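You operate a simulated robot arm through the tools that you are given. There is no shell and no other tool.

Carry out the task below with a simulated two-armed robot. There is one attempt and no reset: what you move stays moved.

JOB
Carry the peg board with both arms and set it on the top of the large cartons. Put the yellow wax ring from the top of the packing table on top of the green filter and the white wax ring on the yellow bay. Take the tote from the top of the packing table and put it on the low shelf of the workbench. Close the tester drawer. Take the blue tin and leave it on the top of the collector cabinet. Take the pad and put it on the shelf of the service table. Take the blue tag from the top of the board stand and put it on the white card there. Pull the left drawer of the parts bench open. The order is free.

Only the result counts: the job must be done as asked and must still hold three seconds after the hand-in. Knocking over, shifting, dropping, spilling or breaking anything else fails it.

ROBOT AND FRAMES
Two 7-joint arms with fingered hands on one trunk, on a base that moves. Base frame: it is fixed to the floor where the robot stands at the start and does not move with it; the origin is under the middle of the robot, x ahead of it, y to its left, z up; the surface under the hand at the start is at about z = 0.8. Units: m, rad, N and s.
The left shoulder is at the start at [0.087, 0.125, 1.071], the right one opposite. With the tool pointing down near the work surface each hand reaches from about 0.46 to 0.82 m from the robot's upright axis, wherever it stands, measured 20 degrees to its own side. Places, roughly: blue tin [0.75, -1.75, 1]; card [-1.5, -3, 0.75]; green filter (7x7x5 cm) [-1.7, -2.3, 0.9]; left drawer of the parts bench [0.5, -1.1, 0.8]; low shelf of the workbench [0.6, -4.8, 0.2]; pad (25x13x4 cm) [-1.5, -1.3, 0.9]; peg board (30x15x9 cm) [0.5, -0.1, 0.8]; shelf of the service table [-5.8, -3.4, 0.4]; tag [-1.5, -2.5, 0.75]; tester drawer [0.6, -2.5, 0.9]; top of the collector cabinet [-2.2, -4.8, 0.9]; top of the large cartons [-1.3, 2.5, 0.9]; tote [-1.5, -1.5, 1]; wax ring [-1.5, -2, 0.75]; yellow bay (33x20 cm) [-1.44, -2.74, 0.74]. Payload 3.6 kg a hand.
The TCP of each hand is the grasp point between the finger pads, 0.03 m short of the fingertips. In the tool frame z runs along the fingers and y along their closing line. The gripper opens to 0.104 m; its body begins 0.035 m behind the TCP. The gripper is a hand of 4 fingers: y runs from the thumb to the fingers, the wrist lies at [-0.015, -0.104, -0.178] in the tool frame, and closing takes about 1.5 s.
Orientation is told as [roll, pitch, yaw] about the base's x, y, z axes, in that order, counted from this pose: with the fingers straight down and the wrist toward the robot, the tool's x, y and z point along [0, 1, 0], [1, 0, 0] and [0, 0, -1] of the base frame.

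CONTROLS
- The arms move only by the tool apply_moves. It takes "left_series", "right_series" or both (then of equal length, played together; a hand with none holds still); each is a list of rows, each a list of 6 numbers: the shift along the base's x, y, z in m, then the turn, a rotation vector about the base's x, y, z in rad. In form: [[tx, ty, tz, wx, wy, wz], ...]. A call has 1 to 20 rows; each row shifts and turns the commanded pose from where the row before left it. "left_claw" and "right_claw" are, for a hand that has rows, the opening, from 0 (shut) to 1 (fully open), set as the call begins (left out, the last holds). A row lasts 0.2 s, in which the tool goes at most 0.05 m and 0.15 rad; a call with a longer step from one row to the next is refused whole, and so is a gripper value outside its range. A pose out of reach is approached as far as the arm can. The call stops where the force on the tool passes 40 N (or 10 N more than at its start, if that is more) or the arm is blocked; 0.2 s more then pass. Each finger travels about 0.072 m/s and halts on what it meets, pressing with about 29 N; the grip force reading is that of the motor and also rises with nothing between the fingers. The clock runs only during rows and for 0.2 s after the last one: add rows that do not move to give the fingers time. It gives the time, the measured TCP pose, the force on the tool (base axes), the opening and the grip force at its end, in the units of the frame above (readings bear some noise), with the torque about the TCP (base axes, N m) and any sound that the robot's microphone picked up.
- Cameras (640 x 400 px; columns grow to the right, rows downward): "scene" is now at [0.2058, -0.0194, 1.2095]; the picture's right is [-0.20, -0.98, 0.00], its down [-0.52, 0.11, -0.85] and it looks along [0.83, -0.17, -0.53] (base axes); focal length 214 px, centre (320, 200). "left" rides on the left gripper at [-0.061, -0.092, -0.131] in its tool frame; the picture's right is [-0.81, -0.27, 0.52], its down [0.53, -0.71, 0.46] and it looks along [0.24, 0.65, 0.72] (tool axes); focal length 275 px, centre (320, 200). "right" rides on the right gripper at [0.061, -0.092, -0.13] in its tool frame; the picture's right is [-0.81, 0.28, -0.52], its down [-0.53, -0.71, 0.46] and it looks along [-0.24, 0.64, 0.72] (tool axes); focal length 275 px, centre (320, 200). There is no depth. A picture from a camera that has moved, and an enlarged one, comes with that camera's place and axes in the base frame and with its lens.
- get_image(camera): a new picture of that camera. It takes no simulated time.
- slide_trunk(by): moves the trunk up (or, below 0, down) by that many m; the arms and the scene camera ride with it, the base frame stays. It gives what a move gives, with no picture.
- roll_base(legs): drives the robot by 1 to 6 legs, each [ahead, left, turn to the left] in m, m and rad, along the robot's own axes; the way and the turn of a leg run together, so that a leg with both is an arc; at most 1.5 m and 3.142 rad a leg. The arms and the cameras ride along, it lands a little off, and it stops where it bumps. It gives what a move gives.
- curl_fingers(index, middle, ring, thumb_bend, thumb_turn, hand): sets how far each is bent, from 0 (flat) to 1 (curled in); at 0.3 the hand is open as for a grip, at 0.7 the pads meet at the TCP. One left out holds its place. A second passes; each finger stops where it meets its share of the squeeze, and holds until it gets a number again. A gripper value or a shape takes the hand back. It gives what a move gives, with no picture; readings hold the bend of each and the force on the fingers (four entries, about 0 where the hand has none), thumb and palm. thumb_turn goes from beside the hand (0) to across from the fingers (1), as for a grip.
- preshape(shape, hand): the hand has 4 fingers and takes this shape, open, in about a second: jaw (thumb against the fingers, like two jaws); tri (thumb and two fingers); tip (a fingertip pinch); poke (one finger out to press); point (the index stretched); flat (the hand flat); cup (the hand cupped); fist (a fist). The gripper value then closes the fingers along that shape, each until it touches; the sizes above hold for jaw. It gives what a move gives, with no picture.
- pan_tilt(pan, tilt): turns the head with the scene camera to pan (to the left, within 1.396 rad either way) and tilt (down, from -0.506 to 1.204), counted from straight ahead of the robot (the tilt from the chest, where the trunk bows). It gives what a move gives.
- enlarge(camera, box): a new picture of the part [left, top, right, bottom] of that camera's present view, enlarged. It takes no simulated time.
- hand_in(): hands the job in; it is judged then, once.

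Nothing tells you exact positions but the pictures and the camera data. Unless the task says otherwise, let go and move clear before handing in.

The tools are called after "Request:" as a command line: name --argument value ..., lists and objects as JSON in quotes. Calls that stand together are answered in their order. apply_moves: Moves the arms, as the interface text tells. Its arguments: {"type":"object","properties":{"left_series":{"type":"array"},"left_claw":{"type":"number"},"right_series":{"type":"array"},"right_claw":{"type":"number"}},"required":[]} The other tools are called the same way: slide_trunk (by) moves the trunk up or down; preshape (shape, hand) gives the hand a shape; curl_fingers (index, middle, ring, thumb_bend, thumb_turn, hand) moves the fingers one by one; roll_base (legs) drives the base; pan_tilt (pan, tilt) turns the head that bears the scene camera; get_image (camera) takes a picture; enlarge (camera, box) takes an enlarged picture of a part of a camera's view; hand_in () hands the job in.

At the start:

```text
t: 0.0
left_eef_pos: [0.525, 0.1445, 1.1525]
left_ee_rot: [-0.002, 0.002, 0.0]
left_contact_force: [0.8, 0.0, 0.1]
left_moment: [-0.01, 0.04, -0.02]
left_gripper_width: 0.1038
left_gripper_force: 0.1
left_shape: jaw
left_bend: [0.3, 0.3, 0.3, 0.3, 0.98]
left_finger forces: [0.0, 0.1, 0.0, 0.1, 0.0, 0.0]
right_eef_pos: [0.403, -0.2627, 1.0701]
right_ee_rot: [0.001, 0.001, 0.0]
right_contact_force: [-1.6, 1.0, 0.5]
right_moment: [0.01, -0.01, 0.01]
right_gripper_width: 0.1038
right_gripper_force: 0.1
right_shape: jaw
right_bend: [0.3, 0.3, 0.3, 0.3, 0.98]
right_finger forces: [0.0, 0.0, 0.0, 0.1, 0.0, 0.0]
trunk travel left (down, up): [-0.3, 0.236]
robot x, y, heading: [0.0004, 0.0011, 0.001]
head pan, tilt (commanded): [-0.202, 0.557]
```

scene: 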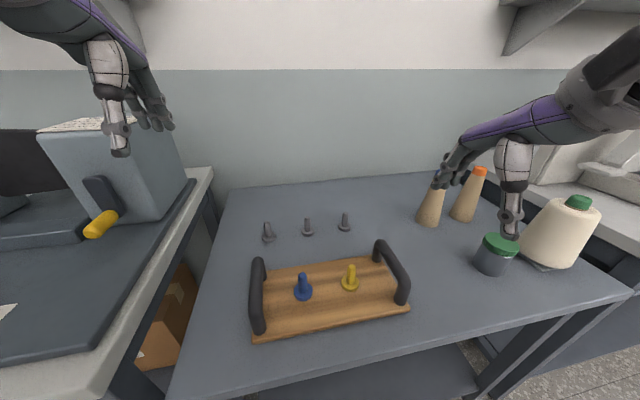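
right: 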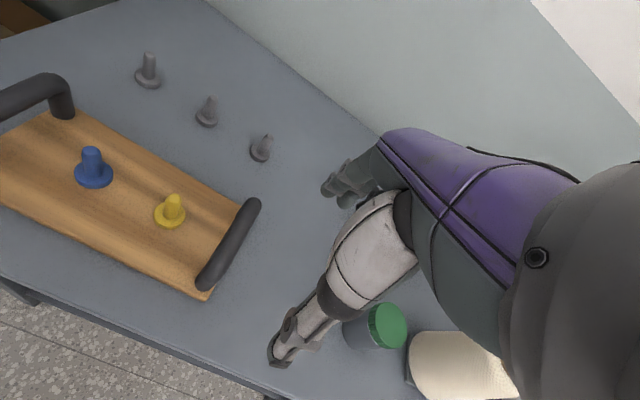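
left: 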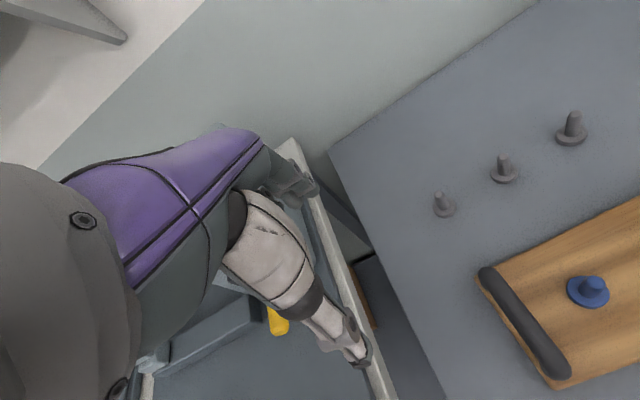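

The peg board is on the table ahead, roughly x 0.41–0.56 and y −0.24 to 0.06, with a dark handle at each end. I'll look around with the head before moving anything.

Request:
pan_tilt --pan 1.39 --tilt 0.3

Request:
get_image --camera "scene"

Request:
pan_tilt --pan -1.39 --tilt 0.3

Request:
get_image --camera "scene"

```text
t: 1.7
left_eef_pos: [0.5255, 0.1458, 1.152]
left_ee_rot: [-0.001, 0.001, 0.0]
left_contact_force: [0.0, 0.5, 0.0]
left_moment: [0.0, -0.01, 0.0]
left_gripper_width: 0.1034
left_gripper_force: 0.1
left_shape: jaw
left_bend: [0.3, 0.3, 0.3, 0.3, 0.98]
left_finger forces: [0.0, 0.0, 0.1, 0.0, 0.0, 0.0]
right_eef_pos: [0.4039, -0.2628, 1.0702]
right_ee_rot: [-0.001, -0.001, -0.001]
right_contact_force: [0.0, 0.0, 0.5]
right_moment: [0.01, 0.0, 0.02]
right_gripper_width: 0.1034
right_gripper_force: 0.2
right_shape: jaw
right_bend: [0.3, 0.3, 0.3, 0.3, 0.98]
right_finger forces: [0.0, 0.0, 0.1, 0.0, 0.0, 0.0]
trunk travel left (down, up): [-0.3, 0.236]
robot x, y, heading: [0.0031, -0.0008, -0.002]
head pan, tilt (commanded): [1.389, 0.3]
```

```text
taken
camera scene: at [0.1349, 0.0904, 1.2331], right [0.98, -0.18, 0.0], down [-0.05, -0.29, -0.96], along [0.17, 0.94, -0.3], focal length 214 px, centre (320, 200)
```

scene: 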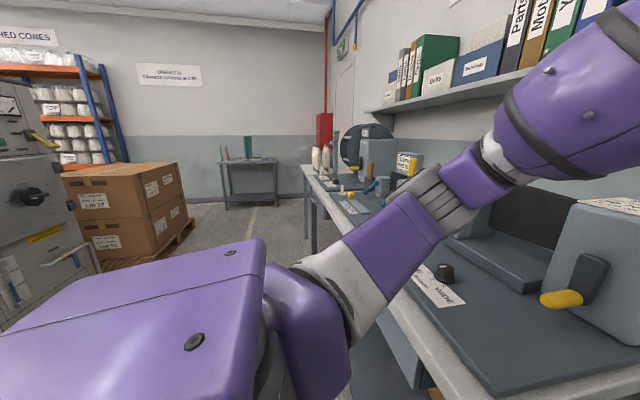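

```text
t: 4.1
left_eef_pos: [0.5252, 0.1464, 1.1517]
left_ee_rot: [0.0, 0.001, -0.001]
left_contact_force: [0.5, -0.5, -0.2]
left_moment: [0.02, 0.0, 0.01]
left_gripper_width: 0.104
left_gripper_force: 0.0
left_shape: jaw
left_bend: [0.3, 0.3, 0.3, 0.3, 0.98]
left_finger forces: [0.1, 0.1, 0.0, 0.0, 0.0, 0.0]
right_eef_pos: [0.4032, -0.2641, 1.07]
right_ee_rot: [0.001, -0.001, 0.0]
right_contact_force: [-0.7, -0.8, 1.4]
right_moment: [0.0, -0.01, -0.03]
right_gripper_width: 0.1038
right_gripper_force: 0.1
right_shape: jaw
right_bend: [0.3, 0.3, 0.3, 0.3, 0.98]
right_finger forces: [0.0, 0.1, 0.0, 0.0, 0.0, 0.1]
trunk travel left (down, up): [-0.3, 0.236]
robot x, y, heading: [0.0008, 0.0035, -0.0]
head pan, tilt (commanded): [-1.389, 0.3]
```

```text
taken
camera scene: at [0.1349, -0.0932, 1.2331], right [-0.98, -0.18, 0.0], down [-0.05, 0.29, -0.96], along [0.17, -0.94, -0.3], focal length 214 px, centre (320, 200)
```

scene: 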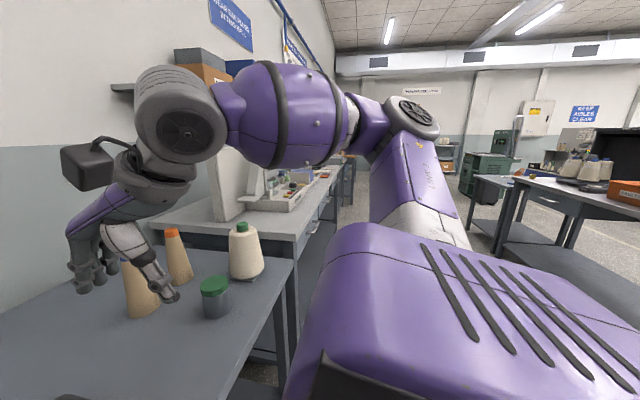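

I see the brown cartons on a pallet to the left rear, and a workbench row on the right. I'll get a closer look at the cartons.

Request:
pan_tilt --pan 1.39 --tilt 0.3

Request:
enlarge --camera "scene" --box '[0, 100, 320, 300]'

```text
t: 6.6
left_eef_pos: [0.5249, 0.1451, 1.1538]
left_ee_rot: [0.001, 0.0, 0.001]
left_contact_force: [0.4, 0.5, 0.3]
left_moment: [0.03, 0.0, 0.04]
left_gripper_width: 0.1038
left_gripper_force: 0.0
left_shape: jaw
left_bend: [0.3, 0.3, 0.3, 0.3, 0.98]
left_finger forces: [0.0, 0.0, 0.1, 0.0, 0.1, 0.1]
right_eef_pos: [0.4039, -0.2639, 1.0689]
right_ee_rot: [-0.002, 0.001, 0.0]
right_contact_force: [-0.8, 0.3, -0.3]
right_moment: [0.03, 0.01, 0.02]
right_gripper_width: 0.1039
right_gripper_force: 0.0
right_shape: jaw
right_bend: [0.3, 0.3, 0.3, 0.3, 0.98]
right_finger forces: [0.0, 0.0, 0.1, 0.0, 0.1, 0.0]
trunk travel left (down, up): [-0.3, 0.236]
robot x, y, heading: [-0.0001, -0.0016, -0.001]
head pan, tilt (commanded): [1.389, 0.3]
```

```text
2.00 times, centred on (160, 200) of scene
camera zoom: at [0.1349, 0.0904, 1.2331], right [0.98, -0.18, 0.0], down [-0.05, -0.29, -0.96], along [0.17, 0.94, -0.3], focal length 429 px, centre (640, 200)
```

zoom: 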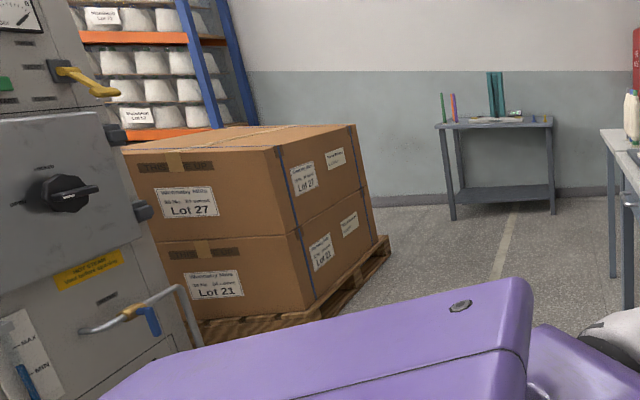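

Request:
pan_tilt --pan -0.2 --tilt 0.75

Request:
get_image --camera "scene"

Request:
enlarge --camera "scene" --box '[220, 120, 460, 270]'

```text
t: 8.2
left_eef_pos: [0.525, 0.1451, 1.1534]
left_ee_rot: [-0.001, 0.001, -0.001]
left_contact_force: [-0.3, 0.0, -0.7]
left_moment: [0.01, -0.03, 0.0]
left_gripper_width: 0.1036
left_gripper_force: 0.0
left_shape: jaw
left_bend: [0.3, 0.3, 0.3, 0.3, 0.98]
left_finger forces: [0.1, 0.0, 0.0, 0.0, 0.0, 0.1]
right_eef_pos: [0.4034, -0.2632, 1.0704]
right_ee_rot: [0.001, -0.001, -0.001]
right_contact_force: [0.5, 0.4, 0.7]
right_moment: [0.01, 0.0, 0.0]
right_gripper_width: 0.1039
right_gripper_force: 0.0
right_shape: jaw
right_bend: [0.3, 0.3, 0.3, 0.3, 0.98]
right_finger forces: [0.1, 0.0, 0.0, 0.0, 0.1, 0.0]
trunk travel left (down, up): [-0.3, 0.236]
robot x, y, heading: [-0.0002, -0.0013, -0.001]
head pan, tilt (commanded): [-0.201, 0.75]
```

```text
taken
camera scene: at [0.1992, -0.0179, 1.1927], right [-0.2, -0.98, 0.0], down [-0.67, 0.14, -0.73], along [0.72, -0.15, -0.68], focal length 214 px, centre (320, 200)
```

scene: 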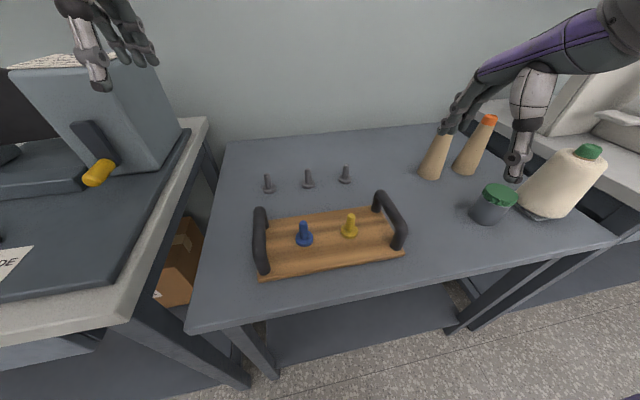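

```text
2.67 times, centred on (340, 195) of scene
camera zoom: at [0.1992, -0.0179, 1.1927], right [-0.2, -0.98, 0.0], down [-0.67, 0.14, -0.73], along [0.72, -0.15, -0.68], focal length 572 px, centre (267, 213)
```

zoom: 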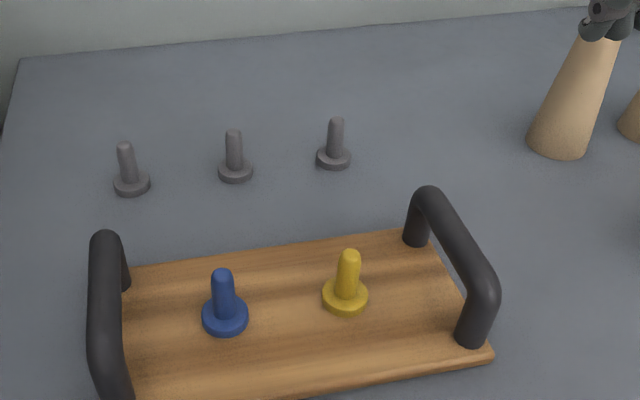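

The peg board is aligned with the axes. Its handle bars are at about [0.47, 0.04, 0.88] and [0.474, −0.222, 0.88]. I'll shift the base slightly right and back to centre on it, then turn both hands to straddle the handles.

Request:
roll_base --legs '[[-0.06, -0.09, 0.0]]'

Request:
apply_moves --left_series '[[-0.01, 0, 0, 0, 0, -0.1428], [-0.01, 0, 0, 0, 0, -0.1428], [0, 0, 0, 0, 0, -0.1428], [0, 0, 0, 0, 0, -0.1428], [0, 0, 0, 0, 0, -0.1428], [0, 0, 0, 0, 0, -0.1428], [0, 0, 0, 0, 0, -0.1428], [0, 0, 0, 0, 0, -0.1428], [0, 0, 0, 0, 0, -0.1428], [0, 0, 0, 0, 0, -0.1428], [0, 0, 0, 0, 0, -0.1428]]' --right_series '[[0, 0, 0, 0, 0, 0.1428], [0, 0, 0, 0, 0, 0.1428], [0, 0, 0, 0, 0, 0.1428], [0, 0, 0, 0, 0, 0.1428], [0, 0, 0, 0, 0, 0.1428], [0, 0, 0, 0, 0, 0.1428], [0, 0, 0, 0, 0, 0.1428], [0, 0, 0, 0, 0, 0.1428], [0, 0, 0, 0, 0, 0.1428], [0, 0, 0, 0, 0, 0.1428], [0, 0, 0, 0, 0, 0.1428]]'

Request:
get_image --camera "scene"

```text
t: 9.7
left_eef_pos: [0.4652, 0.0538, 1.153]
left_ee_rot: [0.0, 0.002, 0.001]
left_contact_force: [-0.2, -0.6, -0.3]
left_moment: [0.0, 0.01, -0.01]
left_gripper_width: 0.1036
left_gripper_force: 0.0
left_shape: jaw
left_bend: [0.3, 0.3, 0.3, 0.3, 0.98]
left_finger forces: [0.1, 0.0, 0.0, 0.0, 0.0, 0.0]
right_eef_pos: [0.3433, -0.3542, 1.0692]
right_ee_rot: [-0.001, 0.001, 0.002]
right_contact_force: [0.6, -0.1, -0.3]
right_moment: [0.0, 0.0, 0.0]
right_gripper_width: 0.1039
right_gripper_force: 0.0
right_shape: jaw
right_bend: [0.3, 0.3, 0.3, 0.3, 0.98]
right_finger forces: [0.0, 0.0, 0.1, 0.1, 0.0, 0.0]
trunk travel left (down, up): [-0.3, 0.236]
robot x, y, heading: [-0.0564, -0.0919, -0.003]
head pan, tilt (commanded): [-0.201, 0.75]
```

```text
t: 12.1
left_eef_pos: [0.4454, 0.0555, 1.1531]
left_ee_rot: [-0.001, 0.001, -1.572]
left_contact_force: [-0.2, -0.3, 0.3]
left_moment: [0.01, 0.04, 0.02]
left_gripper_width: 0.1037
left_gripper_force: 0.0
left_shape: jaw
left_bend: [0.3, 0.3, 0.3, 0.3, 0.98]
left_finger forces: [0.1, 0.1, 0.1, 0.1, 0.0, 0.0]
right_eef_pos: [0.3448, -0.3532, 1.0695]
right_ee_rot: [0.001, -0.002, 1.573]
right_contact_force: [-0.4, 0.3, 0.2]
right_moment: [-0.01, -0.04, 0.01]
right_gripper_width: 0.1039
right_gripper_force: 0.1
right_shape: jaw
right_bend: [0.3, 0.3, 0.3, 0.3, 0.98]
right_finger forces: [0.0, 0.0, 0.1, 0.0, 0.0, 0.0]
trunk travel left (down, up): [-0.3, 0.236]
robot x, y, heading: [-0.0629, -0.0928, -0.0]
head pan, tilt (commanded): [-0.201, 0.75]
```

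```text
taken
camera scene: at [0.1397, -0.1084, 1.1926], right [-0.2, -0.98, 0.0], down [-0.67, 0.14, -0.73], along [0.72, -0.15, -0.68], focal length 214 px, centre (320, 200)
```

scene: 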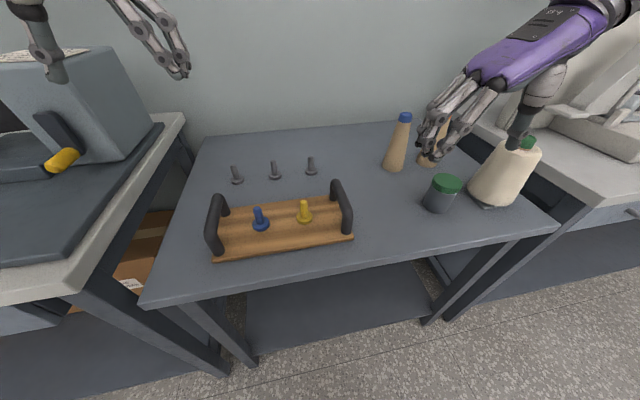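

The hands turned cleanly. I'll refine where the handles are from this view.

Request:
enlarge --camera "scene" --box '[190, 150, 382, 270]'

Request:
get_image --camera "left"

Request:
get_image --camera "right"

```text
3.33 times, centred on (286, 210) of scene
camera zoom: at [0.1397, -0.1084, 1.1926], right [-0.2, -0.98, 0.0], down [-0.67, 0.14, -0.73], along [0.72, -0.15, -0.68], focal length 715 px, centre (433, 167)
```

zoom: 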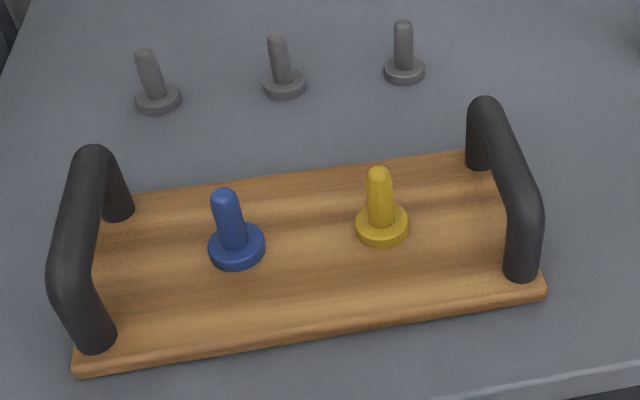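

```text
taken
camera left: at [0.3845, 0.146, 1.2821], right [-0.81, 0.28, -0.52], down [0.53, 0.71, -0.46], along [0.24, -0.64, -0.73], focal length 275 px, centre (320, 200)
```

left: 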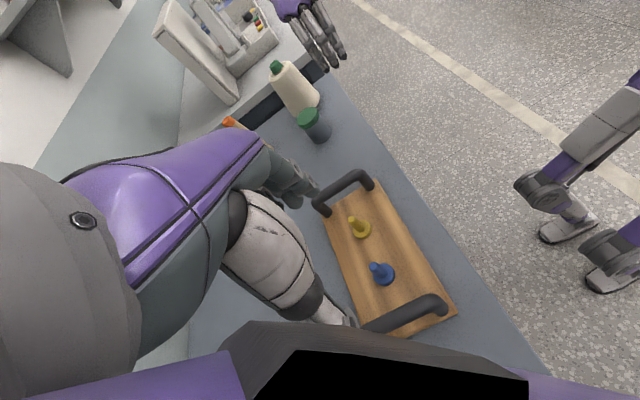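

```text
taken
camera right: at [0.2826, -0.4449, 1.1994], right [0.81, 0.28, 0.52], down [0.53, -0.71, -0.46], along [0.24, 0.65, -0.72], focal length 275 px, centre (320, 200)
```

right: 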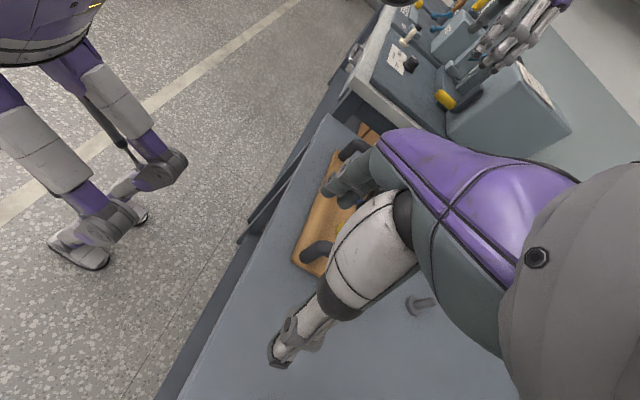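

Handles refined: left at about [0.4725, 0.037], right at [0.474, −0.226]. I'll narrow the hands so the fingers clear the pegs, and hover above the handles first.

Request:
apply_moves --left_series '[[0.0045, -0.003, -0.032, 0, 0, 0], [0.0045, -0.003, -0.032, 0, 0, 0], [0.0045, -0.003, -0.032, 0, 0, 0], [0.0045, -0.003, -0.032, 0, 0, 0], [0.0045, -0.003, -0.032, 0, 0, 0], [0.0045, -0.0035, -0.032, 0, 0, 0], [0, 0, 0, 0, 0, 0]]' --right_series '[[0.0215, 0.021, -0.018, 0, 0, 0], [0.0215, 0.021, -0.018, 0, 0, 0], [0.0215, 0.021, -0.018, 0, 0, 0], [0.0215, 0.021, -0.018, 0, 0, 0], [0.0215, 0.021, -0.018, 0, 0, 0], [0.0215, 0.022, -0.018, 0, 0, 0], [0, 0, 0, 0, 0, 0]]' --left_claw 0.6 --right_claw 0.6

Request:
get_image --camera "scene"

Request:
get_image --camera "left"

Request:
get_image --camera "right"

```text
t: 13.7
left_eef_pos: [0.4719, 0.036, 0.9612]
left_ee_rot: [0.0, 0.002, -1.571]
left_contact_force: [0.8, 0.5, -0.6]
left_moment: [0.04, -0.03, -0.01]
left_gripper_width: 0.0629
left_gripper_force: 0.0
left_shape: jaw
left_bend: [0.29, 0.4, 0.37, 0.64, 1.0]
left_finger forces: [0.1, 0.0, 0.0, 0.0, 0.1, 0.0]
right_eef_pos: [0.4726, -0.2257, 0.9609]
right_ee_rot: [0.0, 0.0, 1.57]
right_contact_force: [0.0, 0.0, -0.3]
right_moment: [-0.06, -0.03, 0.04]
right_gripper_width: 0.0628
right_gripper_force: 0.0
right_shape: jaw
right_bend: [0.29, 0.4, 0.37, 0.64, 1.0]
right_finger forces: [0.0, 0.0, 0.0, 0.1, 0.0, 0.0]
trunk travel left (down, up): [-0.3, 0.236]
robot x, y, heading: [-0.0572, -0.0916, -0.001]
head pan, tilt (commanded): [-0.201, 0.75]
```

```text
taken
camera scene: at [0.1389, -0.1087, 1.1928], right [-0.2, -0.98, 0.0], down [-0.67, 0.14, -0.73], along [0.72, -0.15, -0.68], focal length 214 px, centre (320, 200)
```

scene: 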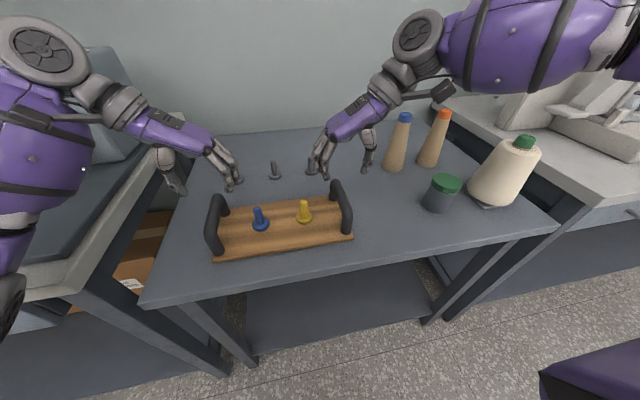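

```text
taken
camera left: at [0.4108, 0.1264, 1.0906], right [-0.81, 0.28, -0.52], down [0.53, 0.71, -0.45], along [0.24, -0.64, -0.73], focal length 275 px, centre (320, 200)
```

left: 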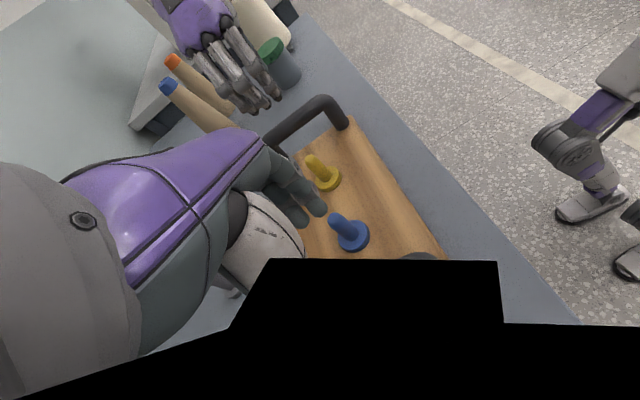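

```text
taken
camera right: at [0.4103, -0.318, 1.0906], right [0.81, 0.27, 0.52], down [0.53, -0.71, -0.46], along [0.24, 0.65, -0.72], focal length 275 px, centre (320, 200)
```

right: 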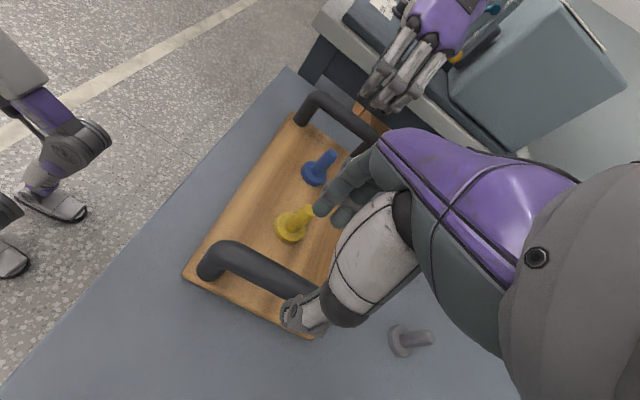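

Both hands are in line with the handles (the hand camera puts the right bar at y ≈ −0.226). Next I lower onto the bars and close.

Request:
apply_moves --left_series '[[0, 0, -0.021, 0, 0, 0], [0, 0, -0.021, 0, 0, 0], [0, 0, -0.021, 0, 0, 0], [0, 0, -0.02, 0, 0, 0]]' --right_series '[[0, 0, -0.021, 0, 0, 0], [0, 0, -0.021, 0, 0, 0], [0, 0, -0.021, 0, 0, 0], [0, 0, -0.02, 0, 0, 0]]'

Request:
get_image --camera "scene"

Request:
get_image --camera "right"

```text
t: 14.7
left_eef_pos: [0.4713, 0.0357, 0.8772]
left_ee_rot: [0.0, 0.002, -1.569]
left_contact_force: [0.8, 0.2, 0.2]
left_moment: [-0.02, -0.01, 0.07]
left_gripper_width: 0.0628
left_gripper_force: 0.0
left_shape: jaw
left_bend: [0.29, 0.4, 0.37, 0.64, 1.0]
left_finger forces: [0.1, 0.0, 0.0, 0.0, 0.1, 0.0]
right_eef_pos: [0.4755, -0.2262, 0.879]
right_ee_rot: [-0.001, -0.001, 1.569]
right_contact_force: [-0.3, -0.7, -0.2]
right_moment: [0.01, -0.01, -0.03]
right_gripper_width: 0.0625
right_gripper_force: 0.1
right_shape: jaw
right_bend: [0.29, 0.4, 0.37, 0.64, 1.0]
right_finger forces: [0.0, 0.0, 0.0, 0.0, 0.0, 0.1]
trunk travel left (down, up): [-0.3, 0.236]
robot x, y, heading: [-0.0635, -0.0899, 0.003]
head pan, tilt (commanded): [-0.201, 0.75]
```

```text
taken
camera scene: at [0.1397, -0.1085, 1.1927], right [-0.2, -0.98, 0.0], down [-0.67, 0.14, -0.73], along [0.72, -0.15, -0.68], focal length 214 px, centre (320, 200)
```

scene: 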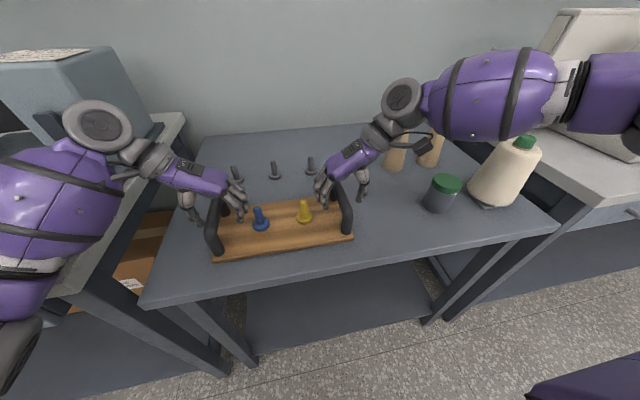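

```text
taken
camera right: at [0.4121, -0.3181, 1.0083], right [0.81, 0.27, 0.52], down [0.53, -0.71, -0.46], along [0.24, 0.65, -0.72], focal length 275 px, centre (320, 200)
```

right: 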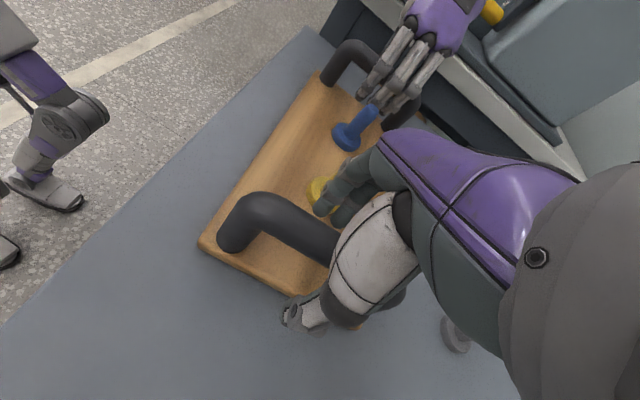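

Request:
apply_moves --left_series '[[0, 0, 0, 0, 0, 0], [0, 0, 0, 0, 0, 0], [0, 0, 0, 0, 0, 0], [0, 0, 0, 0, 0, 0], [0, 0, 0, 0, 0, 0], [0, 0, 0, 0, 0, 0], [0, 0, 0, 0, 0, 0]]' --right_series '[[0, 0, 0, 0, 0, 0], [0, 0, 0, 0, 0, 0], [0, 0, 0, 0, 0, 0], [0, 0, 0, 0, 0, 0], [0, 0, 0, 0, 0, 0], [0, 0, 0, 0, 0, 0], [0, 0, 0, 0, 0, 0]]' --left_claw 0.0 --right_claw 0.0

Request:
enlarge --camera "scene" --box '[170, 130, 410, 280]'

```text
t: 16.3
left_eef_pos: [0.4719, 0.038, 0.8778]
left_ee_rot: [-0.002, 0.001, -1.569]
left_contact_force: [0.0, 8.5, -3.8]
left_moment: [0.02, 0.06, -0.01]
left_gripper_width: 0.0142
left_gripper_force: 28.7
left_shape: jaw
left_bend: [0.7, 0.7, 0.7, 0.77, 1.0]
left_finger forces: [12.7, 3.0, 2.2, 0.1, 23.8, 0.0]
right_eef_pos: [0.4729, -0.2272, 0.8782]
right_ee_rot: [-0.001, -0.001, 1.57]
right_contact_force: [0.5, -8.6, -2.5]
right_moment: [-0.08, 0.02, 0.06]
right_gripper_width: 0.0142
right_gripper_force: 28.8
right_shape: jaw
right_bend: [0.74, 0.72, 0.65, 0.77, 1.0]
right_finger forces: [11.5, 3.1, 2.5, 0.1, 23.7, 0.0]
trunk travel left (down, up): [-0.3, 0.236]
robot x, y, heading: [-0.0605, -0.0916, -0.002]
head pan, tilt (commanded): [-0.201, 0.75]
```

```text
2.67 times, centred on (290, 205) of scene
camera zoom: at [0.1399, -0.1085, 1.1926], right [-0.2, -0.98, 0.0], down [-0.67, 0.14, -0.73], along [0.72, -0.15, -0.68], focal length 572 px, centre (400, 187)
```

zoom: 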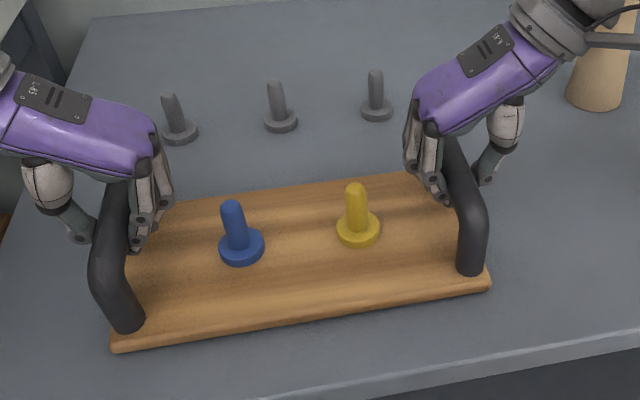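

Both hands hold the bars with about 29 N of grip. I'll lift together, slowly.

Request:
apply_moves --left_series '[[0, 0, 0.01, 0, 0, 0], [0, 0, 0.01, 0, 0, 0], [0, 0, 0.01, 0, 0, 0], [0, 0, 0.01, 0, 0, 0], [0, 0, 0.01, 0, 0, 0], [0, 0, 0.01, 0, 0, 0]]' --right_series '[[0, 0, 0.01, 0, 0, 0], [0, 0, 0.01, 0, 0, 0], [0, 0, 0.01, 0, 0, 0], [0, 0, 0.01, 0, 0, 0], [0, 0, 0.01, 0, 0, 0], [0, 0, 0.01, 0, 0, 0]]'

Request:
get_image --camera "scene"

```text
t: 17.7
left_eef_pos: [0.473, 0.0362, 0.9369]
left_ee_rot: [0.0, 0.002, -1.569]
left_contact_force: [-1.1, 10.4, -3.0]
left_moment: [0.11, 0.01, -0.06]
left_gripper_width: 0.0142
left_gripper_force: 29.2
left_shape: jaw
left_bend: [0.7, 0.7, 0.7, 0.77, 1.0]
left_finger forces: [12.0, 2.9, 2.2, 0.1, 24.5, 0.0]
right_eef_pos: [0.4733, -0.2267, 0.9389]
right_ee_rot: [0.002, -0.002, 1.571]
right_contact_force: [0.5, -10.4, -2.3]
right_moment: [-0.14, 0.03, 0.04]
right_gripper_width: 0.014
right_gripper_force: 29.1
right_shape: jaw
right_bend: [0.74, 0.72, 0.65, 0.77, 1.0]
right_finger forces: [10.8, 3.1, 2.7, 0.1, 23.6, 0.0]
trunk travel left (down, up): [-0.3, 0.236]
robot x, y, heading: [-0.0573, -0.0921, 0.004]
head pan, tilt (commanded): [-0.201, 0.75]
```

```text
taken
camera scene: at [0.1397, -0.1085, 1.1926], right [-0.2, -0.98, 0.0], down [-0.67, 0.14, -0.73], along [0.72, -0.15, -0.68], focal length 214 px, centre (320, 200)
```

scene: 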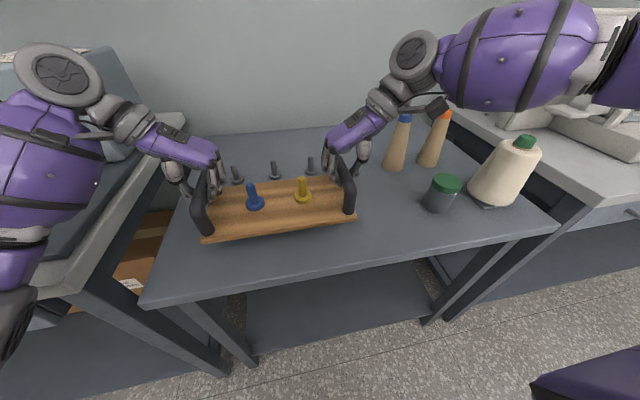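

The board lifts level. I'll raise it to clear the carton height, back away from the table, then look to the left for the route.

Request:
apply_moves --left_series '[[0, 0, 0.02, 0, 0, 0], [0, 0, 0.02, 0, 0, 0], [0, 0, 0.02, 0, 0, 0], [0, 0, 0.02, 0, 0, 0], [0, 0, 0.02, 0, 0, 0], [0, 0, 0.02, 0, 0, 0]]' --right_series '[[0, 0, 0.02, 0, 0, 0], [0, 0, 0.02, 0, 0, 0], [0, 0, 0.02, 0, 0, 0], [0, 0, 0.02, 0, 0, 0], [0, 0, 0.02, 0, 0, 0], [0, 0, 0.02, 0, 0, 0]]'

Request:
roll_base --legs '[[-0.4, 0, 0]]'

Request:
pan_tilt --pan 1.39 --tilt 0.4

Request:
get_image --camera "scene"

```text
t: 19.1
left_eef_pos: [0.4714, 0.036, 1.0582]
left_ee_rot: [-0.002, 0.002, -1.57]
left_contact_force: [0.4, 12.5, -3.2]
left_moment: [0.12, 0.04, -0.06]
left_gripper_width: 0.0142
left_gripper_force: 29.4
left_shape: jaw
left_bend: [0.7, 0.7, 0.7, 0.77, 1.0]
left_finger forces: [11.8, 2.9, 2.2, 0.0, 24.2, 0.0]
right_eef_pos: [0.473, -0.2276, 1.0584]
right_ee_rot: [-0.002, 0.0, 1.57]
right_contact_force: [0.6, -11.1, -3.4]
right_moment: [-0.15, 0.05, 0.02]
right_gripper_width: 0.0141
right_gripper_force: 29.3
right_shape: jaw
right_bend: [0.74, 0.72, 0.66, 0.77, 1.0]
right_finger forces: [10.7, 2.9, 2.7, 0.0, 23.8, 0.0]
trunk travel left (down, up): [-0.3, 0.236]
robot x, y, heading: [-0.0595, -0.0899, -0.001]
head pan, tilt (commanded): [-0.201, 0.75]
```

```text
t: 21.6
left_eef_pos: [0.0738, 0.0352, 1.0583]
left_ee_rot: [-0.001, 0.002, -1.57]
left_contact_force: [-0.3, 12.7, -4.0]
left_moment: [0.09, 0.02, -0.03]
left_gripper_width: 0.0145
left_gripper_force: 28.9
left_shape: jaw
left_bend: [0.7, 0.7, 0.7, 0.77, 1.0]
left_finger forces: [11.5, 2.8, 2.1, 0.0, 24.2, 0.0]
right_eef_pos: [0.0737, -0.2265, 1.0576]
right_ee_rot: [0.001, 0.0, 1.569]
right_contact_force: [-0.4, -13.2, -3.4]
right_moment: [-0.15, -0.02, 0.04]
right_gripper_width: 0.0141
right_gripper_force: 28.8
right_shape: jaw
right_bend: [0.74, 0.72, 0.71, 0.77, 1.0]
right_finger forces: [10.4, 2.7, 2.7, 0.0, 23.8, 0.1]
trunk travel left (down, up): [-0.3, 0.236]
robot x, y, heading: [-0.4619, -0.0884, 0.002]
head pan, tilt (commanded): [-0.201, 0.75]
```

```text
t: 23.2
left_eef_pos: [0.0743, 0.0369, 1.0575]
left_ee_rot: [-0.003, 0.002, -1.569]
left_contact_force: [-0.3, 11.6, -3.1]
left_moment: [0.07, 0.05, 0.02]
left_gripper_width: 0.0143
left_gripper_force: 28.6
left_shape: jaw
left_bend: [0.7, 0.7, 0.7, 0.77, 1.0]
left_finger forces: [11.8, 2.8, 2.1, 0.1, 24.6, 0.1]
right_eef_pos: [0.0739, -0.2258, 1.0567]
right_ee_rot: [0.0, 0.0, 1.571]
right_contact_force: [-0.1, -11.2, -2.9]
right_moment: [-0.11, 0.02, 0.02]
right_gripper_width: 0.0145
right_gripper_force: 29.0
right_shape: jaw
right_bend: [0.74, 0.72, 0.71, 0.77, 1.0]
right_finger forces: [10.1, 2.5, 2.6, 0.0, 23.6, 0.1]
trunk travel left (down, up): [-0.3, 0.236]
robot x, y, heading: [-0.4618, -0.0906, 0.008]
head pan, tilt (commanded): [1.389, 0.4]
```

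```text
taken
camera scene: at [-0.324, -0.0009, 1.2237], right [0.98, -0.18, 0.0], down [-0.07, -0.38, -0.92], along [0.17, 0.91, -0.39], focal length 214 px, centre (320, 200)
```

scene: 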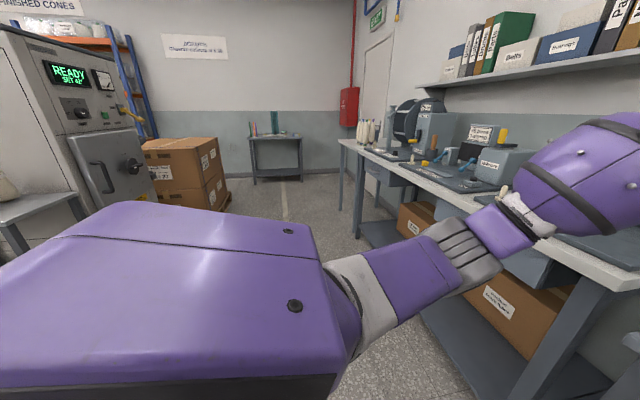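

The aisle runs along +y, with the machine on the left and benches on the right. I'll turn left to face +y and look ahead.

Request:
roll_base --legs '[[0, 0, 1.571]]'

Request:
pan_tilt --pan 0.4 --tilt 0.45

Request:
get_image --camera "scene"

```text
t: 27.4
left_eef_pos: [-0.5831, 0.4433, 1.0576]
left_ee_rot: [-0.001, 0.001, -0.005]
left_contact_force: [-10.9, -0.7, -3.1]
left_moment: [-0.05, 0.11, -0.04]
left_gripper_width: 0.0142
left_gripper_force: 29.0
left_shape: jaw
left_bend: [0.7, 0.7, 0.7, 0.77, 1.0]
left_finger forces: [11.4, 2.5, 2.0, 0.0, 24.1, 0.1]
right_eef_pos: [-0.3209, 0.4429, 1.0565]
right_ee_rot: [-0.001, -0.001, 3.135]
right_contact_force: [10.2, 0.2, -3.5]
right_moment: [0.0, -0.12, 0.05]
right_gripper_width: 0.0142
right_gripper_force: 29.0
right_shape: jaw
right_bend: [0.74, 0.73, 0.71, 0.78, 1.0]
right_finger forces: [10.0, 2.2, 2.5, 0.0, 23.2, 0.0]
trunk travel left (down, up): [-0.3, 0.236]
robot x, y, heading: [-0.4581, -0.0878, 1.567]
head pan, tilt (commanded): [1.389, 0.4]
```

```text
t: 28.7
left_eef_pos: [-0.5837, 0.4423, 1.0579]
left_ee_rot: [-0.002, 0.002, -0.006]
left_contact_force: [-10.4, -0.5, -3.7]
left_moment: [-0.02, 0.07, -0.02]
left_gripper_width: 0.0142
left_gripper_force: 28.9
left_shape: jaw
left_bend: [0.7, 0.7, 0.7, 0.77, 1.0]
left_finger forces: [12.2, 2.6, 2.1, 0.1, 24.1, 0.1]
right_eef_pos: [-0.3193, 0.4417, 1.0566]
right_ee_rot: [0.0, 0.002, 3.133]
right_contact_force: [10.5, -0.2, -3.5]
right_moment: [-0.01, -0.11, 0.04]
right_gripper_width: 0.0143
right_gripper_force: 28.9
right_shape: jaw
right_bend: [0.74, 0.73, 0.71, 0.78, 1.0]
right_finger forces: [10.2, 2.0, 2.6, 0.1, 22.5, 0.1]
trunk travel left (down, up): [-0.3, 0.236]
robot x, y, heading: [-0.4596, -0.0917, 1.566]
head pan, tilt (commanded): [0.4, 0.45]
```

```text
taken
camera scene: at [-0.4938, 0.1113, 1.219], right [0.92, 0.38, 0.0], down [0.17, -0.4, -0.9], along [-0.35, 0.83, -0.44], focal length 214 px, centre (320, 200)
```

scene: 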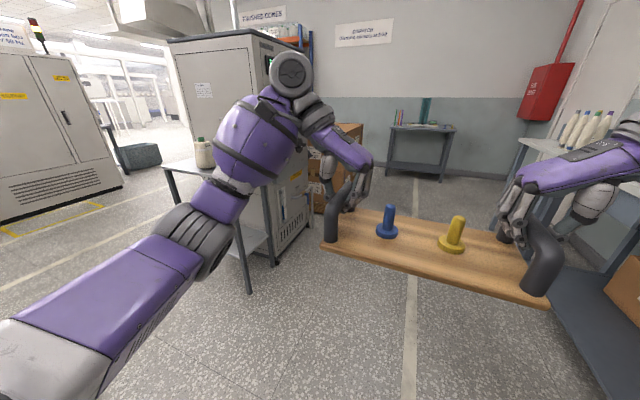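

The board is held well and level, and the lane at x ≈ −0.46 is clear. I'll drive ahead in stages towards the cartons.

Request:
roll_base --legs '[[1.4, 0, 0]]'

Request:
pan_tilt --pan 0.6 --tilt 0.45

Request:
get_image --camera "scene"

```text
t: 35.6
left_eef_pos: [-0.553, 1.8347, 1.0571]
left_ee_rot: [-0.004, 0.002, -0.021]
left_contact_force: [-11.3, 0.2, -3.3]
left_moment: [-0.05, 0.06, 0.0]
left_gripper_width: 0.0139
left_gripper_force: 29.4
left_shape: jaw
left_bend: [0.7, 0.7, 0.7, 0.77, 1.0]
left_finger forces: [11.5, 2.4, 2.0, 0.0, 24.2, 0.0]
right_eef_pos: [-0.29, 1.829, 1.0579]
right_ee_rot: [0.0, -0.001, 3.116]
right_contact_force: [12.3, 0.0, -3.7]
right_moment: [-0.03, -0.11, 0.02]
right_gripper_width: 0.0141
right_gripper_force: 29.1
right_shape: jaw
right_bend: [0.74, 0.73, 0.69, 0.78, 1.0]
right_finger forces: [10.1, 2.0, 2.5, 0.0, 23.0, 0.1]
trunk travel left (down, up): [-0.3, 0.236]
robot x, y, heading: [-0.4381, 1.2998, 1.547]
head pan, tilt (commanded): [0.4, 0.45]
```

```text
t: 36.4
left_eef_pos: [-0.5537, 1.8351, 1.0568]
left_ee_rot: [-0.002, 0.003, -0.021]
left_contact_force: [-9.1, 1.6, -3.6]
left_moment: [-0.02, 0.04, -0.02]
left_gripper_width: 0.0141
left_gripper_force: 29.0
left_shape: jaw
left_bend: [0.7, 0.7, 0.7, 0.77, 1.0]
left_finger forces: [13.2, 2.6, 2.1, 0.0, 23.0, 0.0]
right_eef_pos: [-0.29, 1.8286, 1.0575]
right_ee_rot: [0.0, 0.002, 3.116]
right_contact_force: [8.2, -0.8, -3.9]
right_moment: [-0.03, -0.07, 0.03]
right_gripper_width: 0.014
right_gripper_force: 29.5
right_shape: jaw
right_bend: [0.74, 0.73, 0.69, 0.78, 1.0]
right_finger forces: [11.1, 1.9, 2.4, 0.0, 21.3, 0.0]
trunk travel left (down, up): [-0.3, 0.236]
robot x, y, heading: [-0.4397, 1.2974, 1.55]
head pan, tilt (commanded): [0.6, 0.45]
```

```text
taken
camera scene: at [-0.4857, 1.4934, 1.2191], right [0.84, 0.54, 0.0], down [0.24, -0.37, -0.9], along [-0.49, 0.75, -0.44], focal length 214 px, centre (320, 200)
```

scene: 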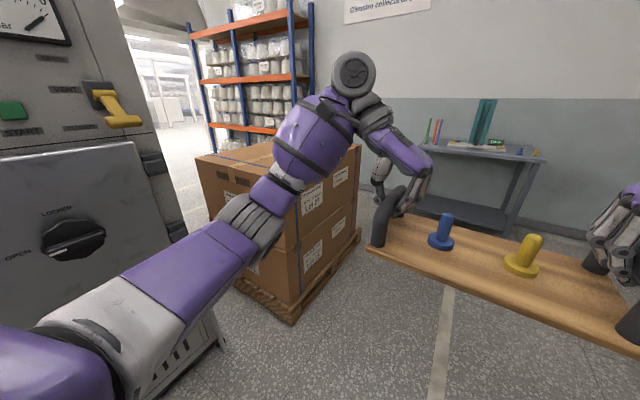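

The carton top spans about x −1.72 to −1.05 and y 2.12 to 2.89 at z ≈ 0.9. I'll drive up alongside and turn to face it.

Request:
roll_base --legs '[[1.2, 0.085, 0]]'

Request:
roll_base --legs '[[0, 0, 1.59]]'

Request:
pan_tilt --pan 0.0 --tilt 0.6

Request:
get_image --camera "scene"

```text
t: 42.5
left_eef_pos: [-0.6087, 3.0323, 1.058]
left_ee_rot: [-0.002, 0.004, -0.023]
left_contact_force: [-11.8, 0.2, -3.0]
left_moment: [-0.06, 0.09, 0.0]
left_gripper_width: 0.0142
left_gripper_force: 29.3
left_shape: jaw
left_bend: [0.7, 0.7, 0.7, 0.77, 1.0]
left_finger forces: [11.8, 2.3, 2.0, 0.0, 24.3, 0.0]
right_eef_pos: [-0.3459, 3.0277, 1.0576]
right_ee_rot: [0.003, 0.002, 3.117]
right_contact_force: [11.6, 0.0, -2.9]
right_moment: [-0.05, -0.1, 0.03]
right_gripper_width: 0.014
right_gripper_force: 29.3
right_shape: jaw
right_bend: [0.74, 0.73, 0.71, 0.78, 1.0]
right_finger forces: [10.2, 1.7, 2.2, 0.0, 22.6, 0.1]
trunk travel left (down, up): [-0.3, 0.236]
robot x, y, heading: [-0.4987, 2.4949, 1.551]
head pan, tilt (commanded): [0.6, 0.45]
```

```text
t: 46.8
left_eef_pos: [-1.0259, 2.3632, 1.0573]
left_ee_rot: [-0.001, 0.003, 1.584]
left_contact_force: [-0.1, -10.8, -3.3]
left_moment: [-0.09, -0.05, -0.02]
left_gripper_width: 0.014
left_gripper_force: 28.8
left_shape: jaw
left_bend: [0.7, 0.7, 0.7, 0.77, 1.0]
left_finger forces: [11.9, 2.1, 1.8, 0.1, 23.9, 0.0]
right_eef_pos: [-1.0303, 2.6266, 1.0572]
right_ee_rot: [0.005, 0.002, -1.561]
right_contact_force: [0.4, 10.8, -3.9]
right_moment: [0.09, 0.0, 0.0]
right_gripper_width: 0.0143
right_gripper_force: 28.5
right_shape: jaw
right_bend: [0.74, 0.73, 0.7, 0.78, 1.0]
right_finger forces: [10.3, 1.5, 1.9, 0.1, 22.0, 0.1]
trunk travel left (down, up): [-0.3, 0.236]
robot x, y, heading: [-0.4943, 2.4998, -3.13]
head pan, tilt (commanded): [0.6, 0.45]
```

```text
t: 47.8
left_eef_pos: [-1.0257, 2.3639, 1.0578]
left_ee_rot: [-0.001, 0.003, 1.584]
left_contact_force: [0.3, -8.5, -3.2]
left_moment: [-0.06, 0.0, -0.01]
left_gripper_width: 0.0142
left_gripper_force: 29.0
left_shape: jaw
left_bend: [0.7, 0.7, 0.7, 0.78, 1.0]
left_finger forces: [12.8, 2.2, 1.9, 0.0, 23.2, 0.0]
right_eef_pos: [-1.0306, 2.6281, 1.0572]
right_ee_rot: [0.001, 0.002, -1.561]
right_contact_force: [0.3, 8.6, -3.1]
right_moment: [0.08, -0.02, 0.05]
right_gripper_width: 0.014
right_gripper_force: 28.4
right_shape: jaw
right_bend: [0.74, 0.73, 0.7, 0.78, 1.0]
right_finger forces: [11.2, 1.5, 2.0, 0.0, 21.4, 0.0]
trunk travel left (down, up): [-0.3, 0.236]
robot x, y, heading: [-0.4938, 2.4946, -3.127]
head pan, tilt (commanded): [0.0, 0.6]
```

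```text
taken
camera scene: at [-0.7017, 2.4933, 1.2055], right [-0.01, 1.0, 0.0], down [0.57, 0.01, -0.82], along [-0.82, -0.01, -0.57], focal length 214 px, centre (320, 200)
```

scene: 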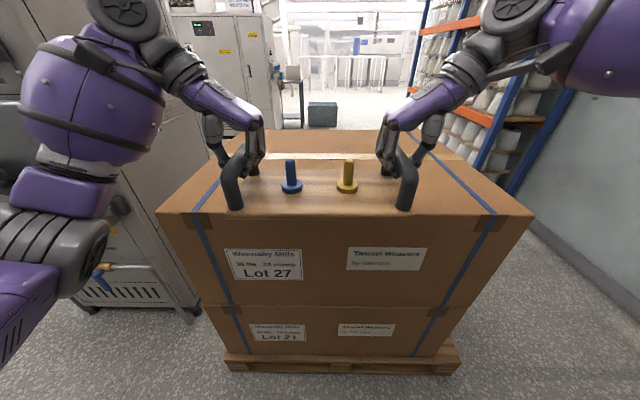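

The carton is right in front, near edge at x ≈ −1.09. I'll move in 0.15 m and reach forward so the board is well over the top, then check before lowering.

Request:
roll_base --legs '[[0.15, 0.0, 0]]'

Request:
apply_moves --left_series '[[-0.02, 0, 0, 0, 0, 0], [-0.02, 0, 0, 0, 0, 0], [-0.02, 0, 0, 0, 0, 0], [-0.02, 0, 0, 0, 0, 0], [-0.02, 0, 0, 0, 0, 0], [-0.02, 0, 0, 0, 0, 0]]' --right_series '[[-0.02, 0, 0, 0, 0, 0], [-0.02, 0, 0, 0, 0, 0], [-0.02, 0, 0, 0, 0, 0], [-0.02, 0, 0, 0, 0, 0], [-0.02, 0, 0, 0, 0, 0], [-0.02, 0, 0, 0, 0, 0]]'

Request:
get_image --camera "scene"

Request:
get_image --camera "left"

```text
t: 49.1
left_eef_pos: [-1.1743, 2.3616, 1.0569]
left_ee_rot: [-0.005, 0.004, 1.583]
left_contact_force: [0.2, -10.9, -3.6]
left_moment: [-0.09, -0.05, 0.0]
left_gripper_width: 0.0139
left_gripper_force: 29.4
left_shape: jaw
left_bend: [0.7, 0.7, 0.7, 0.78, 1.0]
left_finger forces: [12.1, 2.0, 1.7, 0.1, 24.2, 0.1]
right_eef_pos: [-1.1779, 2.6262, 1.0564]
right_ee_rot: [0.004, 0.001, -1.562]
right_contact_force: [-0.9, 11.4, -3.1]
right_moment: [0.1, -0.02, 0.01]
right_gripper_width: 0.0138
right_gripper_force: 29.0
right_shape: jaw
right_bend: [0.74, 0.73, 0.7, 0.78, 1.0]
right_finger forces: [10.7, 1.4, 1.7, 0.1, 22.3, 0.0]
trunk travel left (down, up): [-0.3, 0.236]
robot x, y, heading: [-0.6398, 2.4986, -3.131]
head pan, tilt (commanded): [0.0, 0.6]
```

```text
t: 50.5
left_eef_pos: [-1.2895, 2.3631, 1.0556]
left_ee_rot: [-0.001, 0.005, 1.58]
left_contact_force: [2.6, 3.2, -3.6]
left_moment: [0.06, -0.05, -0.2]
left_gripper_width: 0.0129
left_gripper_force: 29.5
left_shape: jaw
left_bend: [0.7, 0.7, 0.7, 0.78, 1.0]
left_finger forces: [14.9, 4.2, 4.5, 0.0, 21.3, 0.0]
left hand out of reach, approached as far as the arm can: row 6
right_eef_pos: [-1.2367, 2.6268, 1.0586]
right_ee_rot: [0.0, -0.001, -1.562]
right_contact_force: [-2.9, -2.7, -3.7]
right_moment: [-0.03, 0.05, -0.3]
right_gripper_width: 0.0141
right_gripper_force: 28.9
right_shape: jaw
right_bend: [0.74, 0.73, 0.71, 0.79, 1.0]
right_finger forces: [18.5, 1.3, 0.0, 0.1, 19.1, 0.0]
right hand out of reach, approached as far as the arm can: row 4, 5, 6
trunk travel left (down, up): [-0.3, 0.236]
robot x, y, heading: [-0.6414, 2.4947, -3.132]
head pan, tilt (commanded): [0.0, 0.6]
```

```text
taken
camera scene: at [-0.8489, 2.4927, 1.2056], right [-0.01, 1.0, 0.0], down [0.56, 0.01, -0.83], along [-0.82, -0.01, -0.56], focal length 214 px, centre (320, 200)
```

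scene: 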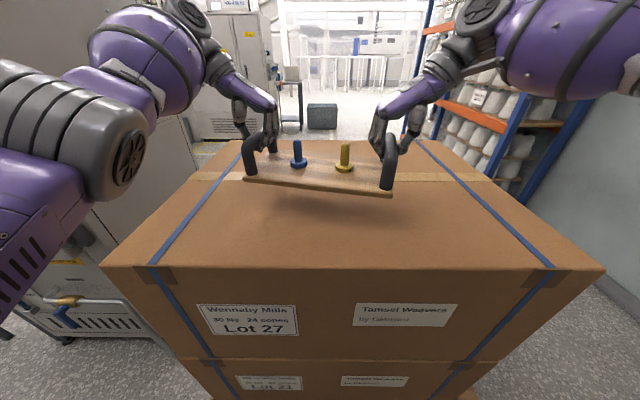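

```text
taken
camera left: at [-1.2283, 2.2725, 1.1867], right [0.81, -0.27, -0.52], down [-0.53, -0.72, -0.45], along [-0.25, 0.64, -0.73], focal length 275 px, centre (320, 200)
```

left: 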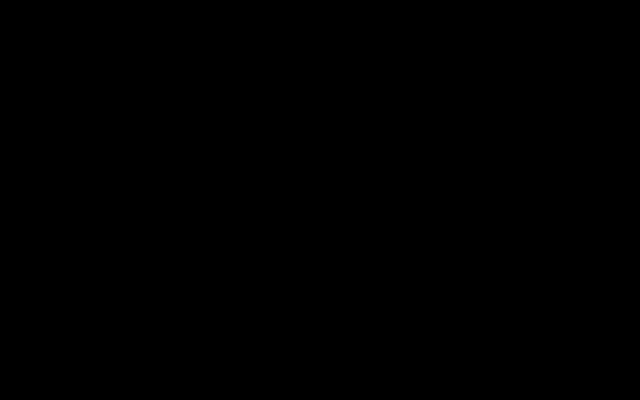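

The right arm ran out of reach before the left, so the board has yawed slightly. I'll bring the left back to match.

Request:
apply_moves --left_series '[[0.012, 0, 0, 0, 0, 0], [0.012, 0, 0, 0, 0, 0], [0.012, 0, 0, 0, 0, 0], [0.012, 0, 0, 0, 0, 0], [0.006, 0, 0, 0, 0, 0]]'

Request:
get_image --camera "scene"

```text
t: 51.7
left_eef_pos: [-1.2359, 2.3629, 1.0564]
left_ee_rot: [-0.004, 0.004, 1.584]
left_contact_force: [0.3, -10.5, -2.7]
left_moment: [-0.09, -0.06, 0.11]
left_gripper_width: 0.0132
left_gripper_force: 29.0
left_shape: jaw
left_bend: [0.7, 0.7, 0.7, 0.78, 1.0]
left_finger forces: [14.1, 2.3, 1.7, 0.0, 23.5, 0.1]
right_eef_pos: [-1.2377, 2.6281, 1.057]
right_ee_rot: [0.001, 0.002, -1.563]
right_contact_force: [0.7, 11.2, -3.0]
right_moment: [0.08, 0.0, 0.07]
right_gripper_width: 0.0138
right_gripper_force: 28.7
right_shape: jaw
right_bend: [0.74, 0.73, 0.71, 0.79, 1.0]
right_finger forces: [8.1, 1.3, 1.4, 0.0, 22.7, 0.1]
trunk travel left (down, up): [-0.3, 0.236]
robot x, y, heading: [-0.6457, 2.4964, -3.129]
head pan, tilt (commanded): [0.0, 0.6]
```

```text
taken
camera scene: at [-0.8493, 2.4919, 1.2055], right [-0.01, 1.0, 0.0], down [0.57, 0.01, -0.82], along [-0.82, -0.01, -0.57], focal length 214 px, centre (320, 200)
```

scene: 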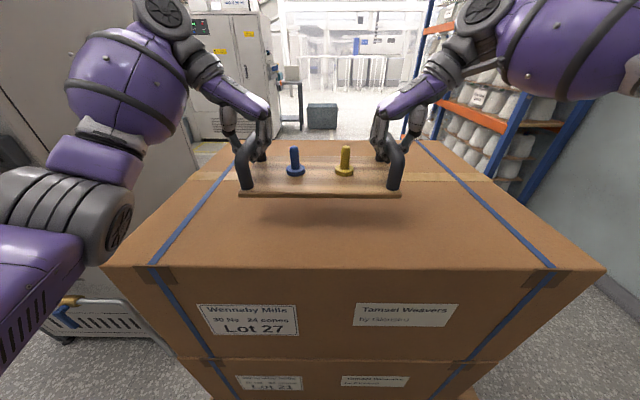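

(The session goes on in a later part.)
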